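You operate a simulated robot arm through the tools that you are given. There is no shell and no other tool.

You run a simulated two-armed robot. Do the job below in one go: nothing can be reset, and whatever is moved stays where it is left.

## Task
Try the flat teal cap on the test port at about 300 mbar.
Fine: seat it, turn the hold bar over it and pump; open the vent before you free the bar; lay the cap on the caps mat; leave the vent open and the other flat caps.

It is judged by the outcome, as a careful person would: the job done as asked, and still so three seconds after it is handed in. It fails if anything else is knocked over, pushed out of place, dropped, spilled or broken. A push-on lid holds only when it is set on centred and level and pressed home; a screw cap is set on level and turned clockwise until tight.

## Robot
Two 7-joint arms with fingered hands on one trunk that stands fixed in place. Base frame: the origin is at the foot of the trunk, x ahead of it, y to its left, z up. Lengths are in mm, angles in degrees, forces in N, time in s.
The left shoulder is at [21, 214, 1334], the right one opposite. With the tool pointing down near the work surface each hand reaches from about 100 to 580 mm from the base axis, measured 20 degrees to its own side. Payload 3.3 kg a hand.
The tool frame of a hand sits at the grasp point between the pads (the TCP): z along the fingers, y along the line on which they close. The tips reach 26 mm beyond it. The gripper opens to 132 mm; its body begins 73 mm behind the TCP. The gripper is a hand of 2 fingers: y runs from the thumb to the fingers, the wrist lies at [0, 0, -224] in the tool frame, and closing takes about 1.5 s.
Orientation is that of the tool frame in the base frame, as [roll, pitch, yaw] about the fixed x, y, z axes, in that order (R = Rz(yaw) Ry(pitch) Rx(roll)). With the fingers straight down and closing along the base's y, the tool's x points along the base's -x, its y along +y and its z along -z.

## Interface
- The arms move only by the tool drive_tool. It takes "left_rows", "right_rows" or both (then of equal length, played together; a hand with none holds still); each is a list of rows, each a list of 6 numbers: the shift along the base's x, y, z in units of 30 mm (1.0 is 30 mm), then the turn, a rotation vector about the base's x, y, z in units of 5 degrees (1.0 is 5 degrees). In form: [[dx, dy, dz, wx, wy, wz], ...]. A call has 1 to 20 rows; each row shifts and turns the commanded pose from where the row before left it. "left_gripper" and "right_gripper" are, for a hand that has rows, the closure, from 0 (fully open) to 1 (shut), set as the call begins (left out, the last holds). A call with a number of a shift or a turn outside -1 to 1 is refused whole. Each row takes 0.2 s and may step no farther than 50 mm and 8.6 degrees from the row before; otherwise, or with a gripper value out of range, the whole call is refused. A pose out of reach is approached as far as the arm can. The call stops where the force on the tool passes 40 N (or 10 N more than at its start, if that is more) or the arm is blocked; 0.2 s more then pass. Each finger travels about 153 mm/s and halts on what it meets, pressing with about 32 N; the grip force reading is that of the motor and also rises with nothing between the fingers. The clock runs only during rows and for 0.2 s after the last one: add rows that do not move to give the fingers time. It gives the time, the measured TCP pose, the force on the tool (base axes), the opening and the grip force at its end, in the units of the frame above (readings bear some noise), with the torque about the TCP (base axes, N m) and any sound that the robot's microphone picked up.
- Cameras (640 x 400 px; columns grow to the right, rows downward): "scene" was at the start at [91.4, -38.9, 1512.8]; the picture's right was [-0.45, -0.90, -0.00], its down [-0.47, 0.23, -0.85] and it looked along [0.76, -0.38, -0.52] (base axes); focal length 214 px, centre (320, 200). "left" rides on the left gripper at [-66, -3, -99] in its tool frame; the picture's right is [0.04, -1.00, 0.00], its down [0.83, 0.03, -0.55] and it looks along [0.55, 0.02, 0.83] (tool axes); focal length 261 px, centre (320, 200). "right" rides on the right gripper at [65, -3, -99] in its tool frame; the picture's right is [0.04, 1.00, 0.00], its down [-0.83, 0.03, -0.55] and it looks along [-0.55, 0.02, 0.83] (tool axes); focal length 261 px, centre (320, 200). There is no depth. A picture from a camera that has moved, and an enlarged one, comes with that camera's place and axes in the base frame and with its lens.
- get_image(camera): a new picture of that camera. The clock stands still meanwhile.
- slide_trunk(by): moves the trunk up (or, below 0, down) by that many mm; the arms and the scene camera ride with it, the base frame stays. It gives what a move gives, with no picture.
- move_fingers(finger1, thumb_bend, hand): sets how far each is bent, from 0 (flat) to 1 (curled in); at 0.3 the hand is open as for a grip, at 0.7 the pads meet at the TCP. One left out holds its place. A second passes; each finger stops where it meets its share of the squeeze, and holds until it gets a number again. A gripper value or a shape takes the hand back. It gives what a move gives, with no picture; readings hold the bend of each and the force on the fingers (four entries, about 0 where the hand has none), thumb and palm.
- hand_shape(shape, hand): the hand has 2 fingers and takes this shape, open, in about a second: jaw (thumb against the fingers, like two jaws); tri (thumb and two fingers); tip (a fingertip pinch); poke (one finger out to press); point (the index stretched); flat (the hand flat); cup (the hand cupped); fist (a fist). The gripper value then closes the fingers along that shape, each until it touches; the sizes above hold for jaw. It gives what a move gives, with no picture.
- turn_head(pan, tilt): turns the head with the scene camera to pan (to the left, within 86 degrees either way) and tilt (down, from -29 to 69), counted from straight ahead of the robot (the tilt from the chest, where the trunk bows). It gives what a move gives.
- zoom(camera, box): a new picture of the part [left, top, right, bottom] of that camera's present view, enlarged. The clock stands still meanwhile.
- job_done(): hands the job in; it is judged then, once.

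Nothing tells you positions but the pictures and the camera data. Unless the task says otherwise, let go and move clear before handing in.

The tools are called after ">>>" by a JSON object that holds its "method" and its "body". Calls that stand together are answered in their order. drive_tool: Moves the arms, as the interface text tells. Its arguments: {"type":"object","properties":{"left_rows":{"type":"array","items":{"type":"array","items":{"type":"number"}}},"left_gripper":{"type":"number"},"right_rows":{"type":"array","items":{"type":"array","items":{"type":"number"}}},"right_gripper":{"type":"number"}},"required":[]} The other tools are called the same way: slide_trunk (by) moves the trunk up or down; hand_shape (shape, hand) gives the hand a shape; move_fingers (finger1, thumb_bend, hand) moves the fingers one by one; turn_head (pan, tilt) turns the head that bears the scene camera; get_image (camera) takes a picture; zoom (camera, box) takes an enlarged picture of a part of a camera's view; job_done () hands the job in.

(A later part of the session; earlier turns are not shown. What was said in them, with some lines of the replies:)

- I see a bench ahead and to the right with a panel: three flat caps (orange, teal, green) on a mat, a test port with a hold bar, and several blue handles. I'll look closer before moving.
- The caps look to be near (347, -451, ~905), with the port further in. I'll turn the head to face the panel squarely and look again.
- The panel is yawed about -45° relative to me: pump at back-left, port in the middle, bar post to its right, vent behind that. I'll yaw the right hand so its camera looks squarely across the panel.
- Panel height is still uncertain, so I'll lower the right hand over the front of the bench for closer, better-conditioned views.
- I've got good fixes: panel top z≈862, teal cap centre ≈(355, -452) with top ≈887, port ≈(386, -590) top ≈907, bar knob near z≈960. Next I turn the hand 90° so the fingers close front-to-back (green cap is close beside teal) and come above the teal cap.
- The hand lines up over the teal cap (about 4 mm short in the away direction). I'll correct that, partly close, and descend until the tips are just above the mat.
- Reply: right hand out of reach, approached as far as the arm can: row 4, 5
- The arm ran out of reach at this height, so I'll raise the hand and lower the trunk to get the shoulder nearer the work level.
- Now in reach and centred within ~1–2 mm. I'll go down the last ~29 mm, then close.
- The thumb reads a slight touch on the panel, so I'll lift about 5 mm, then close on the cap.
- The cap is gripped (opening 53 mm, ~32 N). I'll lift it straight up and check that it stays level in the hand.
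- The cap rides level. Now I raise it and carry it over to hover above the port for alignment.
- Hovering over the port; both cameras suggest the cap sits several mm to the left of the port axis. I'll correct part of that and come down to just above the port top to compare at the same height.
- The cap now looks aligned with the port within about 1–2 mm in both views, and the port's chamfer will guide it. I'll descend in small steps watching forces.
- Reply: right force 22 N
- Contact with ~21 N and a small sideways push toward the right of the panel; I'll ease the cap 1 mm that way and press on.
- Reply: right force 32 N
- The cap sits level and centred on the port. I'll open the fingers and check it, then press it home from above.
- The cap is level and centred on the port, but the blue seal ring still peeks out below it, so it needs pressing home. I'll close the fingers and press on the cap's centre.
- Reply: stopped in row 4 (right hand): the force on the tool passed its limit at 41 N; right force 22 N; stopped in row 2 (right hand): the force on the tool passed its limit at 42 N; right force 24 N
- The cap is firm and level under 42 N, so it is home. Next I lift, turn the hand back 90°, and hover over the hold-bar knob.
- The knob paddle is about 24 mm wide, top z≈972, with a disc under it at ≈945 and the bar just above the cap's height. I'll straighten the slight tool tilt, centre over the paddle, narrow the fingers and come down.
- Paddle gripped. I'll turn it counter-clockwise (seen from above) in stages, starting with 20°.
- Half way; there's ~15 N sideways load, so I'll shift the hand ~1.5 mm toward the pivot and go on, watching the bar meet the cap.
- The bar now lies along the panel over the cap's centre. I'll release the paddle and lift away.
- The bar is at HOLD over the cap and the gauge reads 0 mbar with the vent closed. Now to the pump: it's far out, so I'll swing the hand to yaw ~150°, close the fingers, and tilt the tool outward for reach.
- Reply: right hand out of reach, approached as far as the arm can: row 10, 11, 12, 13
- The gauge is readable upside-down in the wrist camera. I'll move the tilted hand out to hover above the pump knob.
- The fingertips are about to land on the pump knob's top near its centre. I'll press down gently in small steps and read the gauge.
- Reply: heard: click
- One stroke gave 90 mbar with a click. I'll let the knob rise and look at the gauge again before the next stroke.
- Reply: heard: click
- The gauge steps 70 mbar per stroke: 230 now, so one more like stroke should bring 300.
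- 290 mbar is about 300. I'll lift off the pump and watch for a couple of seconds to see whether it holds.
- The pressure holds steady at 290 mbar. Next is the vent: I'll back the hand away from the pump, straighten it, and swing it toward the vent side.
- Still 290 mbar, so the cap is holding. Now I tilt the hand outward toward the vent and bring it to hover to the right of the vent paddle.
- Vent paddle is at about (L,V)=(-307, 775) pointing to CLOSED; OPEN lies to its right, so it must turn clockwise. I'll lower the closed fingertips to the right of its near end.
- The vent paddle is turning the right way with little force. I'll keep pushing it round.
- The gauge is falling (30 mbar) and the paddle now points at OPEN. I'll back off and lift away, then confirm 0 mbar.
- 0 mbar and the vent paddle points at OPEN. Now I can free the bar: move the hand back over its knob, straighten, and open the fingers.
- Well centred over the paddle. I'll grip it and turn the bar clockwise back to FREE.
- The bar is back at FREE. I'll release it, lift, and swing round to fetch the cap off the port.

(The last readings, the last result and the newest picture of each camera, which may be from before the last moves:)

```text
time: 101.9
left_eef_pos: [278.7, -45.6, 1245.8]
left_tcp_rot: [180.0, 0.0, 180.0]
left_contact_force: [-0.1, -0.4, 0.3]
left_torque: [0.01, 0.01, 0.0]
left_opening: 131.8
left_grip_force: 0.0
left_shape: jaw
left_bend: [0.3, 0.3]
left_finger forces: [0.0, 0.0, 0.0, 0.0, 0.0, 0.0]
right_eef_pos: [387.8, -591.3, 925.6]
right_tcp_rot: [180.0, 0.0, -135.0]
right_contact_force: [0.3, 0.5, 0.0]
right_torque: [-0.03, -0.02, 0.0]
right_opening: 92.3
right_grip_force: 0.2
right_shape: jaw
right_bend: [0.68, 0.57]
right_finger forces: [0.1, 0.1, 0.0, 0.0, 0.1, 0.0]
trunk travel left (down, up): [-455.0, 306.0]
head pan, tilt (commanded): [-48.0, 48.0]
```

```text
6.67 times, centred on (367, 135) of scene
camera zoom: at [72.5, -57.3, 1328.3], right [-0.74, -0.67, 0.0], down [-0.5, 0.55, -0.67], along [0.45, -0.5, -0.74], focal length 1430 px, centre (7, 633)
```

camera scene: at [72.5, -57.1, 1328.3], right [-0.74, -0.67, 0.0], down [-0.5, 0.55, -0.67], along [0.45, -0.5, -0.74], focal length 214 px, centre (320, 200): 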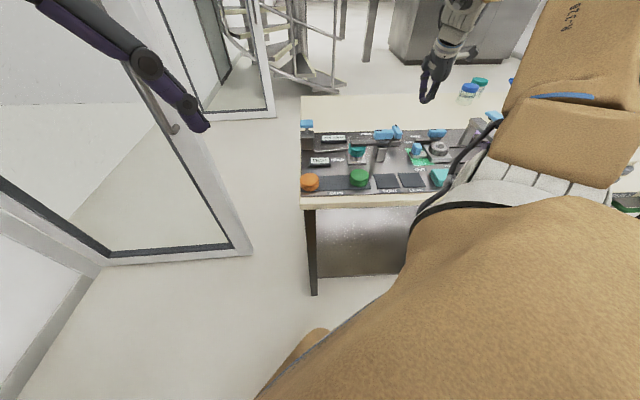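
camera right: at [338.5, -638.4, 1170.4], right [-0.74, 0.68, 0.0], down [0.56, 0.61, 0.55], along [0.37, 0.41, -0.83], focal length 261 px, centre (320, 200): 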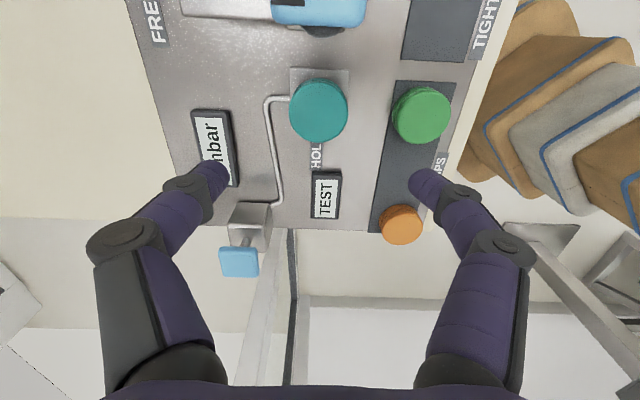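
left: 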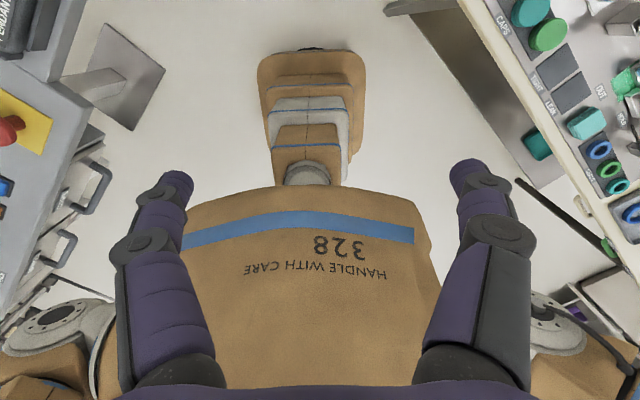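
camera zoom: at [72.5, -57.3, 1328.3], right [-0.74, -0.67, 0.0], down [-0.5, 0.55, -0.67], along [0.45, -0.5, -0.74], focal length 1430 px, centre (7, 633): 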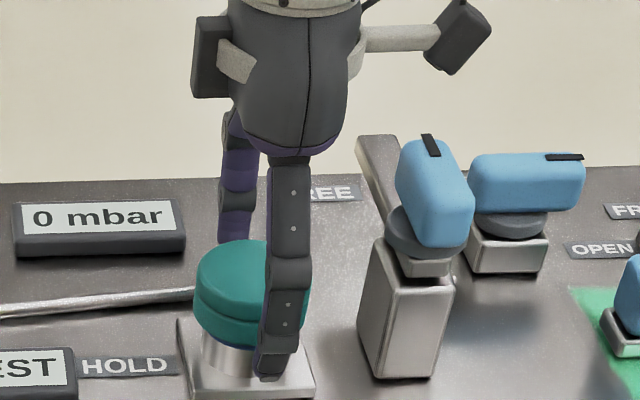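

>>> {"method": "drive_tool", "body": {"right_rows": [[-0.065, 0.075, 0, 0, 0, 0], [0, 0, 0, 0, 0, 0]]}}

>>> {"method": "drive_tool", "body": {"right_rows": [[0, 0, 0, 0, 0, 0], [0, 0, 0, 0, 0, 0], [0, 0, 0, 0, 0, 0], [0, 0, 0, 0, 0, 0], [0, 0, 0, 0, 0, 0]], "right_gripper": 0.9}}

>>> {"method": "zoom", "body": {"camera": "right", "box": [220, 60, 420, 260]}}

>>> {"method": "zoom", "body": {"camera": "scene", "box": [335, 105, 399, 165]}}

```text
time: 102.5
left_eef_pos: [280.2, -46.4, 1246.6]
left_tcp_rot: [179.9, 0.0, 180.0]
left_contact_force: [0.1, 1.3, 0.4]
left_torque: [0.03, 0.0, -0.01]
left_opening: 131.8
left_grip_force: 0.1
left_shape: jaw
left_bend: [0.3, 0.3]
left_finger forces: [0.0, 0.0, 0.0, 0.1, 0.0, 0.0]
right_eef_pos: [385.8, -587.7, 926.1]
right_tcp_rot: [180.0, 0.1, -134.9]
right_contact_force: [-0.2, -0.3, -0.4]
right_torque: [-0.02, -0.02, 0.03]
right_opening: 92.2
right_grip_force: 0.0
right_shape: jaw
right_bend: [0.68, 0.57]
right_finger forces: [0.1, 0.1, 0.1, 0.0, 0.1, 0.1]
trunk travel left (down, up): [-455.0, 306.0]
head pan, tilt (commanded): [-48.0, 48.0]
```

```text
time: 103.7
left_eef_pos: [279.7, -45.5, 1246.3]
left_tcp_rot: [-180.0, -0.1, -180.0]
left_contact_force: [-0.5, -0.1, -0.2]
left_torque: [0.0, -0.05, 0.0]
left_opening: 131.9
left_grip_force: 0.0
left_shape: jaw
left_bend: [0.3, 0.3]
left_finger forces: [0.1, 0.0, 0.0, 0.1, 0.0, 0.0]
right_eef_pos: [385.7, -588.1, 925.9]
right_tcp_rot: [-180.0, 0.0, -134.9]
right_contact_force: [3.2, 0.0, -0.7]
right_torque: [-0.01, -0.06, 0.05]
right_opening: 52.5
right_grip_force: 32.4
right_shape: jaw
right_bend: [0.73, 0.7]
right_finger forces: [25.8, 0.1, 0.1, 0.1, 30.3, 0.0]
trunk travel left (down, up): [-455.0, 306.0]
head pan, tilt (commanded): [-48.0, 48.0]
```

```text
2.00 times, centred on (320, 160) of right
camera zoom: at [342.1, -635.5, 1023.1], right [-0.74, 0.68, 0.0], down [0.56, 0.61, 0.55], along [0.37, 0.41, -0.83], focal length 521 px, centre (320, 280)
```

zoom: 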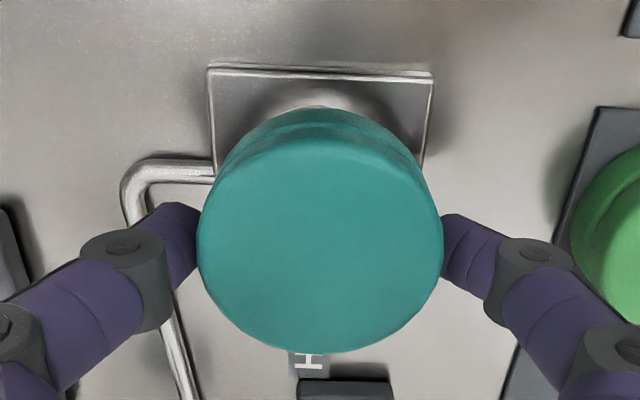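

```text
6.67 times, centred on (367, 135) of scene
camera zoom: at [73.2, -57.5, 1328.2], right [-0.74, -0.67, 0.0], down [-0.5, 0.55, -0.67], along [0.45, -0.5, -0.74], focal length 1430 px, centre (7, 633)
```

zoom: 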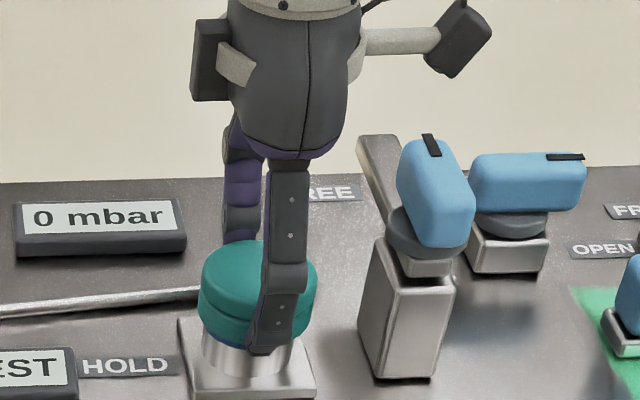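

Gripped around the cap. I'll pull it straight up off the port slowly.

>>> {"method": "drive_tool", "body": {"right_rows": [[0, 0, 0.1, 0, 0, 0], [0, 0, 0.1, 0, 0, 0], [0, 0, 0.2, 0, 0, 0], [0, 0, 0.3, 0, 0, 0], [0, 0, 0.5, 0, 0, 0], [0, 0, 0, 0, 0, 0]]}}

>>> {"method": "zoom", "body": {"camera": "right", "box": [220, 60, 420, 260]}}

>>> {"method": "zoom", "body": {"camera": "scene", "box": [335, 105, 399, 165]}}

```text
time: 105.1
left_eef_pos: [280.1, -45.6, 1246.2]
left_tcp_rot: [-180.0, 0.0, -180.0]
left_contact_force: [0.3, -0.4, -0.7]
left_torque: [-0.03, -0.02, -0.02]
left_opening: 131.7
left_grip_force: 0.1
left_shape: jaw
left_bend: [0.3, 0.3]
left_finger forces: [0.0, 0.1, 0.0, 0.0, 0.0, 0.1]
right_eef_pos: [384.5, -587.4, 962.1]
right_tcp_rot: [-180.0, 0.1, -134.9]
right_contact_force: [0.2, 0.3, 0.0]
right_torque: [-0.04, -0.01, 0.01]
right_opening: 50.3
right_grip_force: 31.7
right_shape: jaw
right_bend: [0.74, 0.7]
right_finger forces: [25.3, 0.0, 0.1, 0.1, 24.9, 0.0]
trunk travel left (down, up): [-455.0, 306.0]
head pan, tilt (commanded): [-48.0, 48.0]
```

```text
2.00 times, centred on (320, 160) of right
camera zoom: at [341.2, -635.0, 1059.4], right [-0.74, 0.68, 0.0], down [0.56, 0.61, 0.55], along [0.37, 0.41, -0.83], focal length 521 px, centre (320, 280)
```

zoom: 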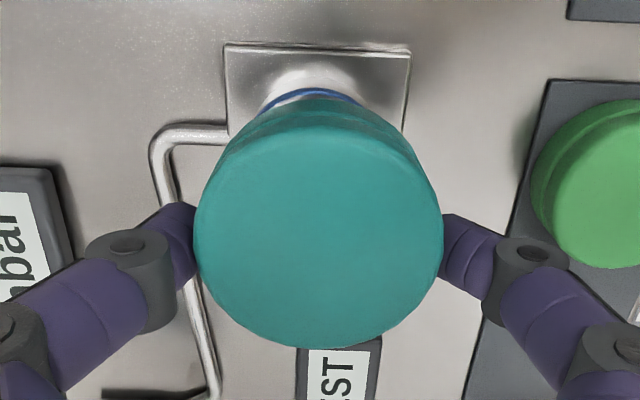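

```text
6.67 times, centred on (367, 135) of scene
camera zoom: at [72.8, -57.7, 1328.2], right [-0.74, -0.67, 0.0], down [-0.5, 0.55, -0.67], along [0.45, -0.5, -0.74], focal length 1430 px, centre (7, 633)
```

zoom: 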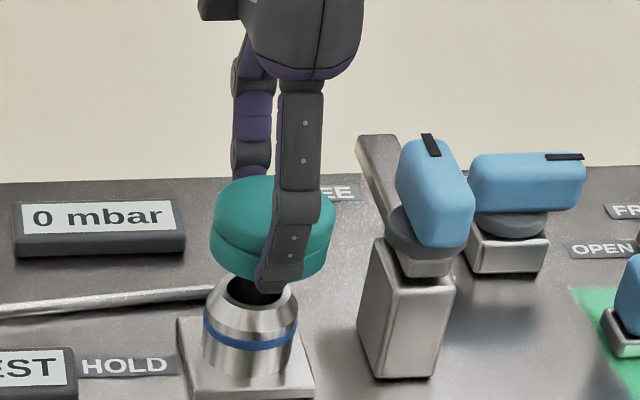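

The cap came off cleanly. I'll lift it higher and carry it back over its place on the caps mat.

>>> {"method": "drive_tool", "body": {"right_rows": [[0, 0, 0.6, 0, 0, 0], [0, 0, 0.7, 0, 0, 0], [-0.094, 0.597, 0, 0, 0, 0], [-0.094, 0.597, 0, 0, 0, 0], [-0.094, 0.597, 0, 0, 0, 0], [-0.094, 0.597, 0, 0, 0, 0], [-0.094, 0.597, 0, 0, 0, 0], [-0.094, 0.597, 0, 0, 0, 0], [-0.094, 0.597, 0, 0, 0, 0], [-0.094, 0.597, 0, 0, 0, 0], [0, 0, 0, 0, 0, 0]]}}

>>> {"method": "get_image", "body": {"camera": "right"}}

>>> {"method": "zoom", "body": {"camera": "scene", "box": [295, 105, 391, 205]}}

```text
time: 107.5
left_eef_pos: [278.3, -45.6, 1246.0]
left_tcp_rot: [180.0, 0.0, 180.0]
left_contact_force: [-0.2, 0.4, 0.6]
left_torque: [0.01, 0.03, 0.03]
left_opening: 131.8
left_grip_force: 0.2
left_shape: jaw
left_bend: [0.3, 0.3]
left_finger forces: [0.1, 0.1, 0.0, 0.0, 0.0, 0.0]
right_eef_pos: [364.8, -442.7, 1001.0]
right_tcp_rot: [-180.0, 0.1, -134.9]
right_contact_force: [-0.2, 0.7, -1.3]
right_torque: [0.0, -0.03, 0.01]
right_opening: 49.9
right_grip_force: 31.8
right_shape: jaw
right_bend: [0.74, 0.7]
right_finger forces: [25.1, 0.0, 0.0, 0.0, 24.4, 0.0]
trunk travel left (down, up): [-455.0, 306.0]
head pan, tilt (commanded): [-48.0, 48.0]
```

```text
taken
camera right: at [320.4, -490.5, 1097.6], right [-0.74, 0.68, 0.0], down [0.56, 0.61, 0.55], along [0.37, 0.41, -0.83], focal length 261 px, centre (320, 200)
```

right: 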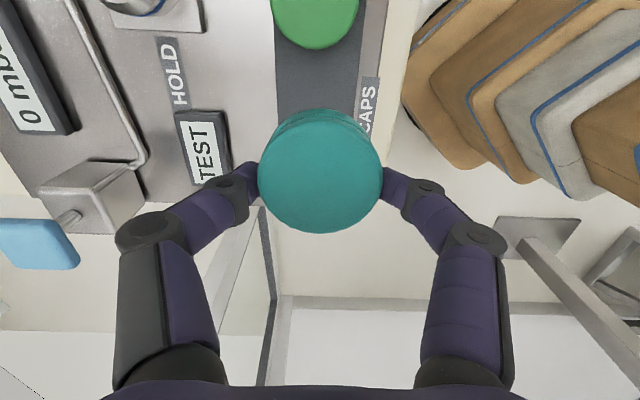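

```text
4.00 times, centred on (343, 155) of scene
camera zoom: at [72.7, -57.7, 1328.3], right [-0.74, -0.67, 0.0], down [-0.5, 0.55, -0.67], along [0.45, -0.5, -0.74], focal length 858 px, centre (228, 380)
```

zoom: 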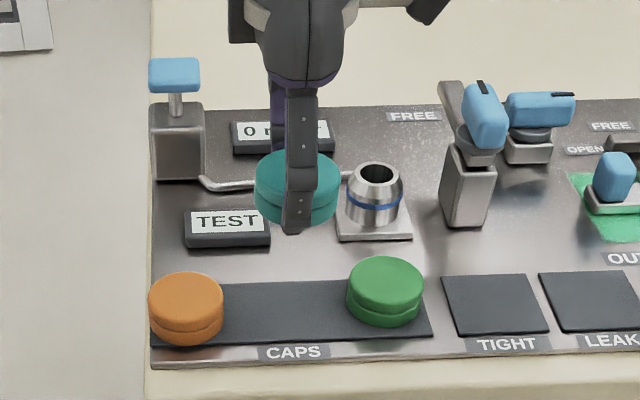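

The cap hangs about 7 mm off the finger line but is over the empty mat space between orange and green. I'll lower it, then finish in small force-checked steps.

>>> {"method": "drive_tool", "body": {"right_rows": [[0, 0, -0.8, 0, 0, 0], [0, 0, -0.8, 0, 0, 0], [0, 0, -0.8, 0, 0, 0], [0, 0, -0.6, 0, 0, 0], [0, 0, 0, 0, 0, 0]]}}

>>> {"method": "zoom", "body": {"camera": "scene", "box": [295, 135, 375, 205]}}

>>> {"method": "get_image", "body": {"camera": "right"}}

```text
time: 108.7
left_eef_pos: [278.3, -46.2, 1246.1]
left_tcp_rot: [-180.0, 0.1, 180.0]
left_contact_force: [-0.1, 0.3, -0.8]
left_torque: [-0.03, 0.04, -0.05]
left_opening: 132.1
left_grip_force: 0.1
left_shape: jaw
left_bend: [0.3, 0.3]
left_finger forces: [0.0, 0.0, 0.0, 0.0, 0.0, 0.0]
right_eef_pos: [364.4, -442.7, 911.7]
right_tcp_rot: [180.0, 0.2, -134.8]
right_contact_force: [0.9, 0.2, -0.6]
right_torque: [-0.01, 0.01, -0.01]
right_opening: 49.6
right_grip_force: 31.8
right_shape: jaw
right_bend: [0.74, 0.7]
right_finger forces: [24.8, 0.0, 0.0, 0.0, 24.2, 0.0]
trunk travel left (down, up): [-455.0, 306.0]
head pan, tilt (commanded): [-48.0, 48.0]
```

```text
5.71 times, centred on (335, 170) of scene
camera zoom: at [72.6, -57.4, 1328.3], right [-0.74, -0.67, 0.0], down [-0.5, 0.55, -0.67], along [0.45, -0.5, -0.74], focal length 1226 px, centre (234, 371)
```

zoom: 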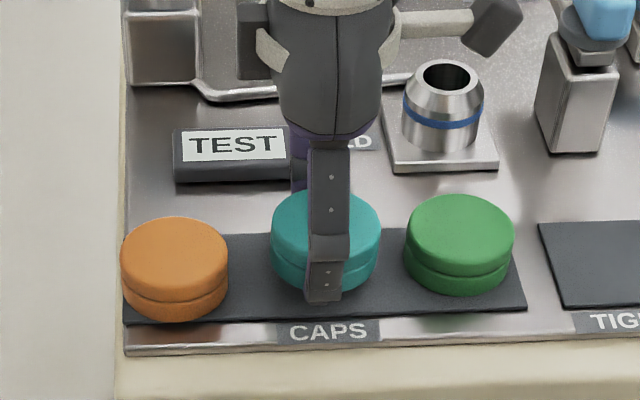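

```text
taken
camera right: at [319.5, -490.6, 1008.1], right [-0.74, 0.68, 0.0], down [0.56, 0.61, 0.55], along [0.37, 0.41, -0.83], focal length 261 px, centre (320, 200)
```

right: 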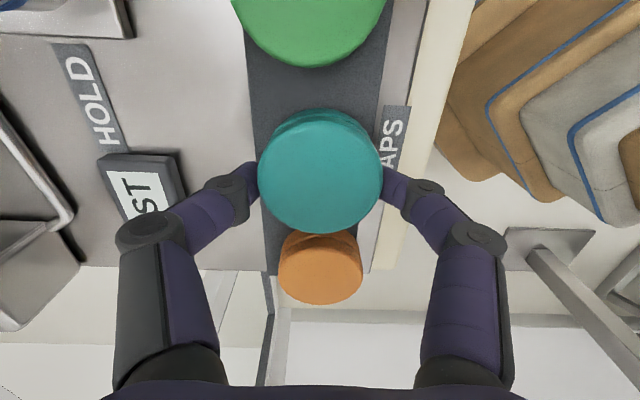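

>>> {"method": "drive_tool", "body": {"right_rows": [[0, 0, -0.2, 0, 0, 0], [0, 0, -0.2, 0, 0, 0], [0, 0, 0, 0, 0, 0]]}}

>>> {"method": "zoom", "body": {"camera": "scene", "box": [295, 135, 375, 205]}}

```text
time: 109.5
left_eef_pos: [278.4, -46.4, 1246.0]
left_tcp_rot: [-180.0, 0.0, -180.0]
left_contact_force: [-0.2, -0.3, -0.5]
left_torque: [0.02, 0.03, 0.0]
left_opening: 132.2
left_grip_force: 0.0
left_shape: jaw
left_bend: [0.3, 0.3]
left_finger forces: [0.1, 0.0, 0.1, 0.1, 0.1, 0.1]
right_eef_pos: [362.9, -443.4, 899.4]
right_tcp_rot: [179.9, 0.0, -134.8]
right_contact_force: [0.1, 0.3, -0.7]
right_torque: [0.01, 0.01, 0.03]
right_opening: 49.6
right_grip_force: 32.0
right_shape: jaw
right_bend: [0.74, 0.7]
right_finger forces: [24.8, 0.0, 0.0, 0.1, 24.3, 0.0]
trunk travel left (down, up): [-455.0, 306.0]
head pan, tilt (commanded): [-48.0, 48.0]
```

```text
5.71 times, centred on (335, 170) of scene
camera zoom: at [72.6, -57.4, 1328.3], right [-0.74, -0.67, 0.0], down [-0.5, 0.55, -0.67], along [0.45, -0.5, -0.74], focal length 1226 px, centre (234, 371)
```

zoom: 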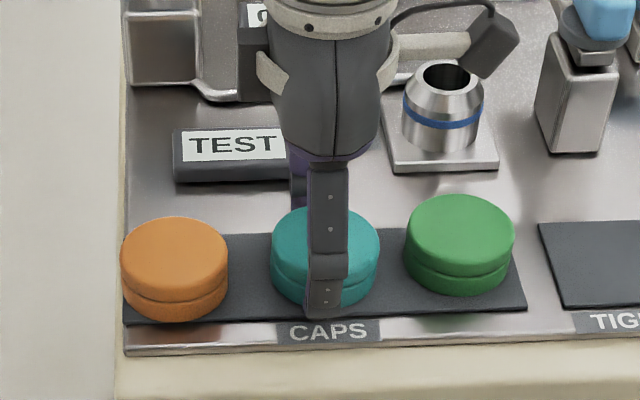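

>>> {"method": "drive_tool", "body": {"right_rows": [[0, 0, -0.05, 0, 0, 0], [0, 0, -0.05, 0, 0, 0], [0, 0, 0, 0, 0, 0]]}}

>>> {"method": "zoom", "body": {"camera": "scene", "box": [315, 150, 363, 195]}}

```text
time: 110.3
left_eef_pos: [278.4, -44.7, 1247.0]
left_tcp_rot: [180.0, 0.0, 180.0]
left_contact_force: [-0.1, -0.3, 0.3]
left_torque: [0.02, 0.03, -0.02]
left_opening: 131.8
left_grip_force: 0.1
left_shape: jaw
left_bend: [0.3, 0.3]
left_finger forces: [0.0, 0.0, 0.0, 0.1, 0.1, 0.0]
right_eef_pos: [363.9, -444.0, 897.2]
right_tcp_rot: [-179.9, 0.0, -134.9]
right_contact_force: [0.6, 0.0, 6.2]
right_torque: [-0.15, -0.09, 0.0]
right_opening: 49.8
right_grip_force: 32.2
right_shape: jaw
right_bend: [0.74, 0.7]
right_finger forces: [25.8, 0.0, 0.1, 0.0, 29.8, 0.0]
trunk travel left (down, up): [-455.0, 306.0]
head pan, tilt (commanded): [-48.0, 48.0]
```

```text
8.89 times, centred on (339, 172) of scene
camera zoom: at [72.3, -57.0, 1328.4], right [-0.74, -0.67, 0.0], down [-0.5, 0.55, -0.67], along [0.45, -0.5, -0.74], focal length 1906 px, centre (151, 444)
```

zoom: 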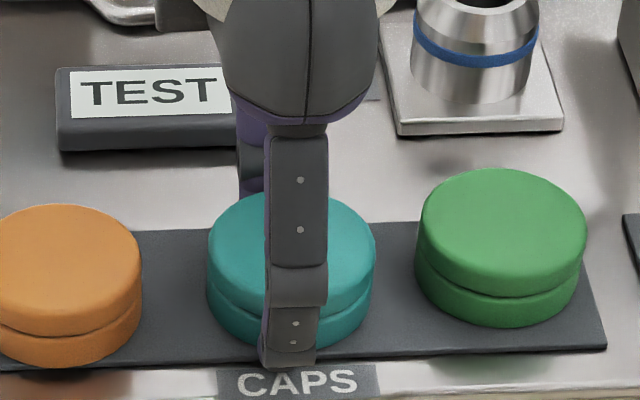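

The cap has touched down on the mat (6 N). I'll open the fingers and rise clear.

>>> {"method": "drive_tool", "body": {"right_rows": [[0, 0, 0.03, 0, 0, 0], [0, 0, 0.03, 0, 0, 0], [0, 0, 0.03, 0, 0, 0], [0, 0, 0, 0, 0, 0]], "right_gripper": 0.32}}

>>> {"method": "get_image", "body": {"camera": "right"}}

>>> {"method": "zoom", "body": {"camera": "scene", "box": [295, 135, 375, 205]}}

```text
time: 111.3
left_eef_pos: [279.2, -44.9, 1245.4]
left_tcp_rot: [180.0, 0.0, 180.0]
left_contact_force: [0.7, -0.6, -0.2]
left_torque: [-0.01, 0.02, 0.0]
left_opening: 132.2
left_grip_force: 0.0
left_shape: jaw
left_bend: [0.3, 0.3]
left_finger forces: [0.0, 0.1, 0.1, 0.1, 0.1, 0.0]
right_eef_pos: [363.4, -443.8, 899.6]
right_tcp_rot: [180.0, 0.1, -134.9]
right_contact_force: [-0.1, -0.2, -0.4]
right_torque: [0.0, -0.01, -0.04]
right_opening: 89.5
right_grip_force: 0.1
right_shape: jaw
right_bend: [0.69, 0.59]
right_finger forces: [0.2, 0.1, 0.0, 0.0, 0.0, 0.0]
trunk travel left (down, up): [-455.0, 306.0]
head pan, tilt (commanded): [-48.0, 48.0]
```

```text
taken
camera right: at [319.0, -491.2, 996.1], right [-0.74, 0.68, 0.0], down [0.56, 0.61, 0.55], along [0.37, 0.41, -0.83], focal length 261 px, centre (320, 200)
```

right: 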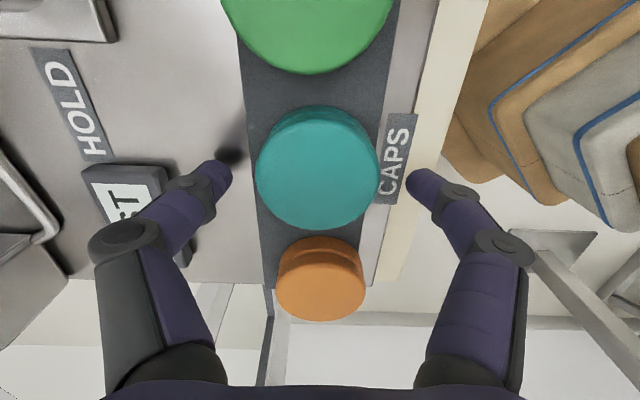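

```text
5.71 times, centred on (335, 170) of scene
camera zoom: at [72.7, -57.4, 1328.3], right [-0.74, -0.67, 0.0], down [-0.5, 0.55, -0.67], along [0.45, -0.5, -0.74], focal length 1226 px, centre (234, 371)
```

zoom: 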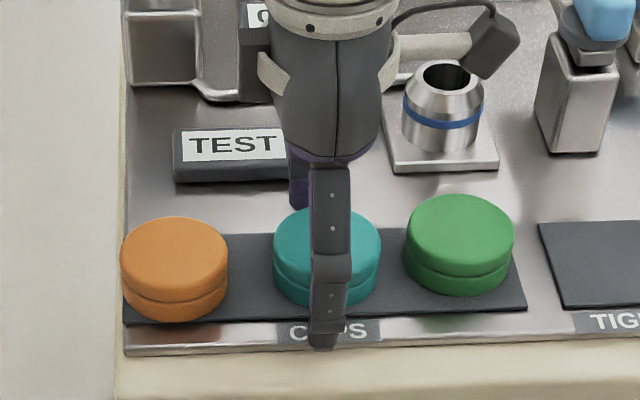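

>>> {"method": "drive_tool", "body": {"right_rows": [[0, 0, 0.4, 0, 0, 0], [0, 0, 0.8, 0, 0, 0], [0, 0, 1, 0, 0, 0], [0, 0, 1, 0, 0, 0], [0, 0, 1, 0, 0, 0], [0, 0, 1, 0, 0, 0], [-0.5, 0.5, 1, 0, 0, 0], [-0.5, 0.5, 0, 0, 0, 0], [0, 0, 0, 0, 0, 0]]}}

>>> {"method": "get_image", "body": {"camera": "right"}}

>>> {"method": "zoom", "body": {"camera": "scene", "box": [285, 105, 475, 205]}}

>>> {"method": "get_image", "body": {"camera": "scene"}}

```text
time: 113.3
left_eef_pos: [278.7, -45.0, 1246.0]
left_tcp_rot: [-180.0, 0.0, -179.9]
left_contact_force: [0.6, 0.2, -0.2]
left_torque: [-0.01, 0.0, -0.02]
left_opening: 131.7
left_grip_force: 0.1
left_shape: jaw
left_bend: [0.3, 0.3]
left_finger forces: [0.0, 0.1, 0.0, 0.0, 0.1, 0.0]
right_eef_pos: [332.0, -412.9, 1086.0]
right_tcp_rot: [-180.0, 0.1, -134.9]
right_contact_force: [0.4, 0.5, -0.1]
right_torque: [0.0, 0.01, 0.05]
right_opening: 89.4
right_grip_force: 0.1
right_shape: jaw
right_bend: [0.69, 0.59]
right_finger forces: [0.0, 0.0, 0.1, 0.0, 0.0, 0.0]
trunk travel left (down, up): [-455.0, 306.0]
head pan, tilt (commanded): [-48.0, 48.0]
```

```text
taken
camera right: at [287.4, -460.4, 1181.6], right [-0.74, 0.68, 0.0], down [0.56, 0.61, 0.55], along [0.37, 0.41, -0.83], focal length 261 px, centre (320, 200)
```

right: 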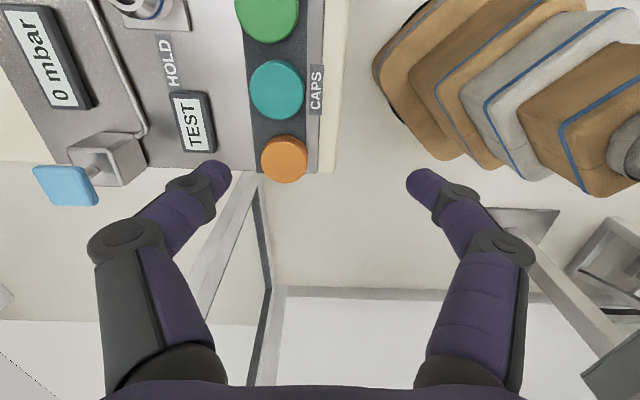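

```text
3.37 times, centred on (380, 155) of scene
camera zoom: at [72.7, -57.4, 1328.3], right [-0.74, -0.67, 0.0], down [-0.5, 0.55, -0.67], along [0.45, -0.5, -0.74], focal length 722 px, centre (118, 352)
```

zoom: 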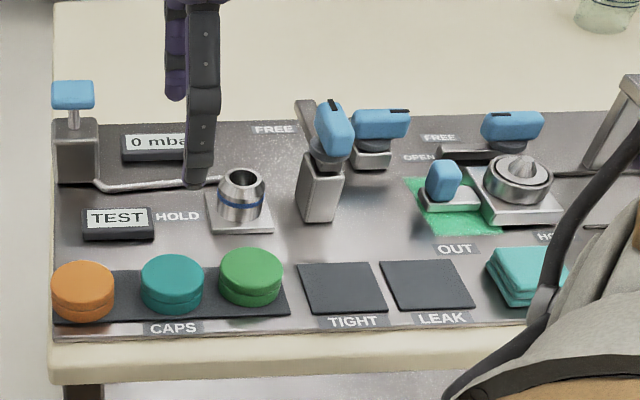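

```text
taken
camera scene: at [72.7, -57.4, 1328.3], right [-0.74, -0.67, 0.0], down [-0.5, 0.55, -0.67], along [0.45, -0.5, -0.74], focal length 214 px, centre (320, 200)
```

scene: 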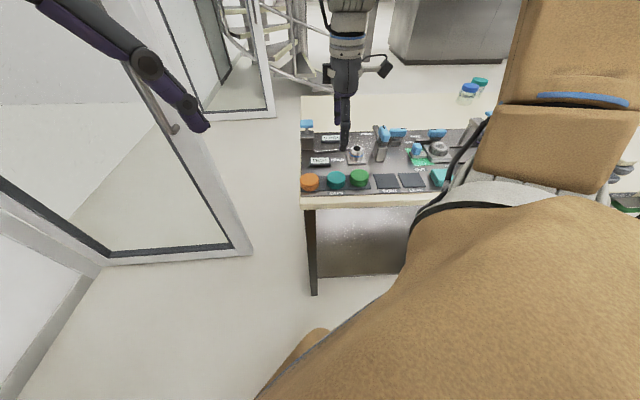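

>>> {"method": "zoom", "body": {"camera": "scene", "box": [360, 110, 440, 170]}}

>>> {"method": "zoom", "body": {"camera": "scene", "box": [290, 160, 380, 210]}}

```text
6.67 times, centred on (400, 140) of scene
camera zoom: at [72.7, -57.4, 1328.3], right [-0.74, -0.67, 0.0], down [-0.5, 0.55, -0.67], along [0.45, -0.5, -0.74], focal length 1430 px, centre (-213, 600)
```

zoom: 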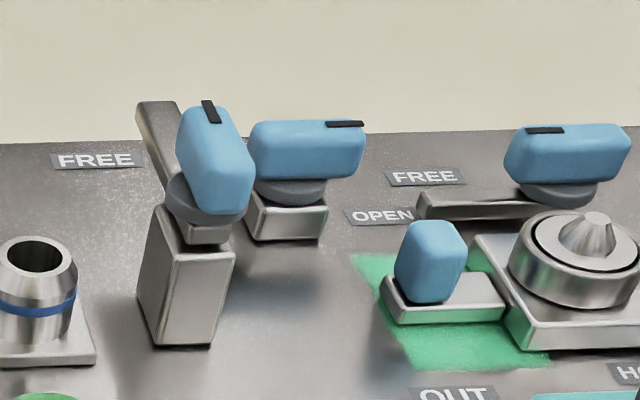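

```text
7.11 times, centred on (335, 185) of scene
camera zoom: at [72.7, -57.4, 1328.3], right [-0.74, -0.67, 0.0], down [-0.5, 0.55, -0.67], along [0.45, -0.5, -0.74], focal length 1525 px, centre (213, 307)
```

zoom: 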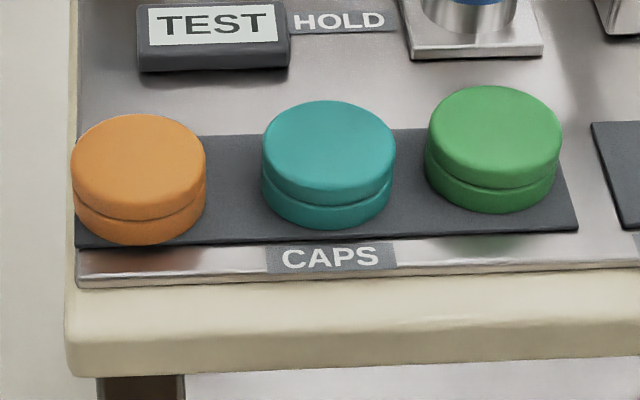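

The teal cap is lying flat on the caps mat between the untouched orange and green caps. The bar is at FREE, the vent is at OPEN, the gauge reads 0 mbar and the hand is clear. I'm handing the job in.

>>> {"method": "job_done", "body": {}}

```text
The job is handed in.
```

The test on the flat teal cap is finished: I pumped it to 290 mbar, and the gauge still read 290 about 10 seconds later, just before I went to open the vent.

- **Seating:** I set the cap level and centred on the port and pressed it with about 40 N until it stopped moving. Then I turned the hold bar over it.
- **Pumping:** Four strokes took it to 290 mbar, which I took as close enough to 300. A fifth would have gone to roughly 350–360.
- **Venting:** I opened the vent first, saw the gauge drop to 0 mbar, and only then freed the bar.
- **Final state:** The teal cap is lying flat on the caps mat, between the orange and green caps, which I did not touch. The bar is at FREE and the vent is open. The hand is clear of the bench.

The panel marked "TEST" never changed during the run, so the only sign of a tight seal is the steady gauge.
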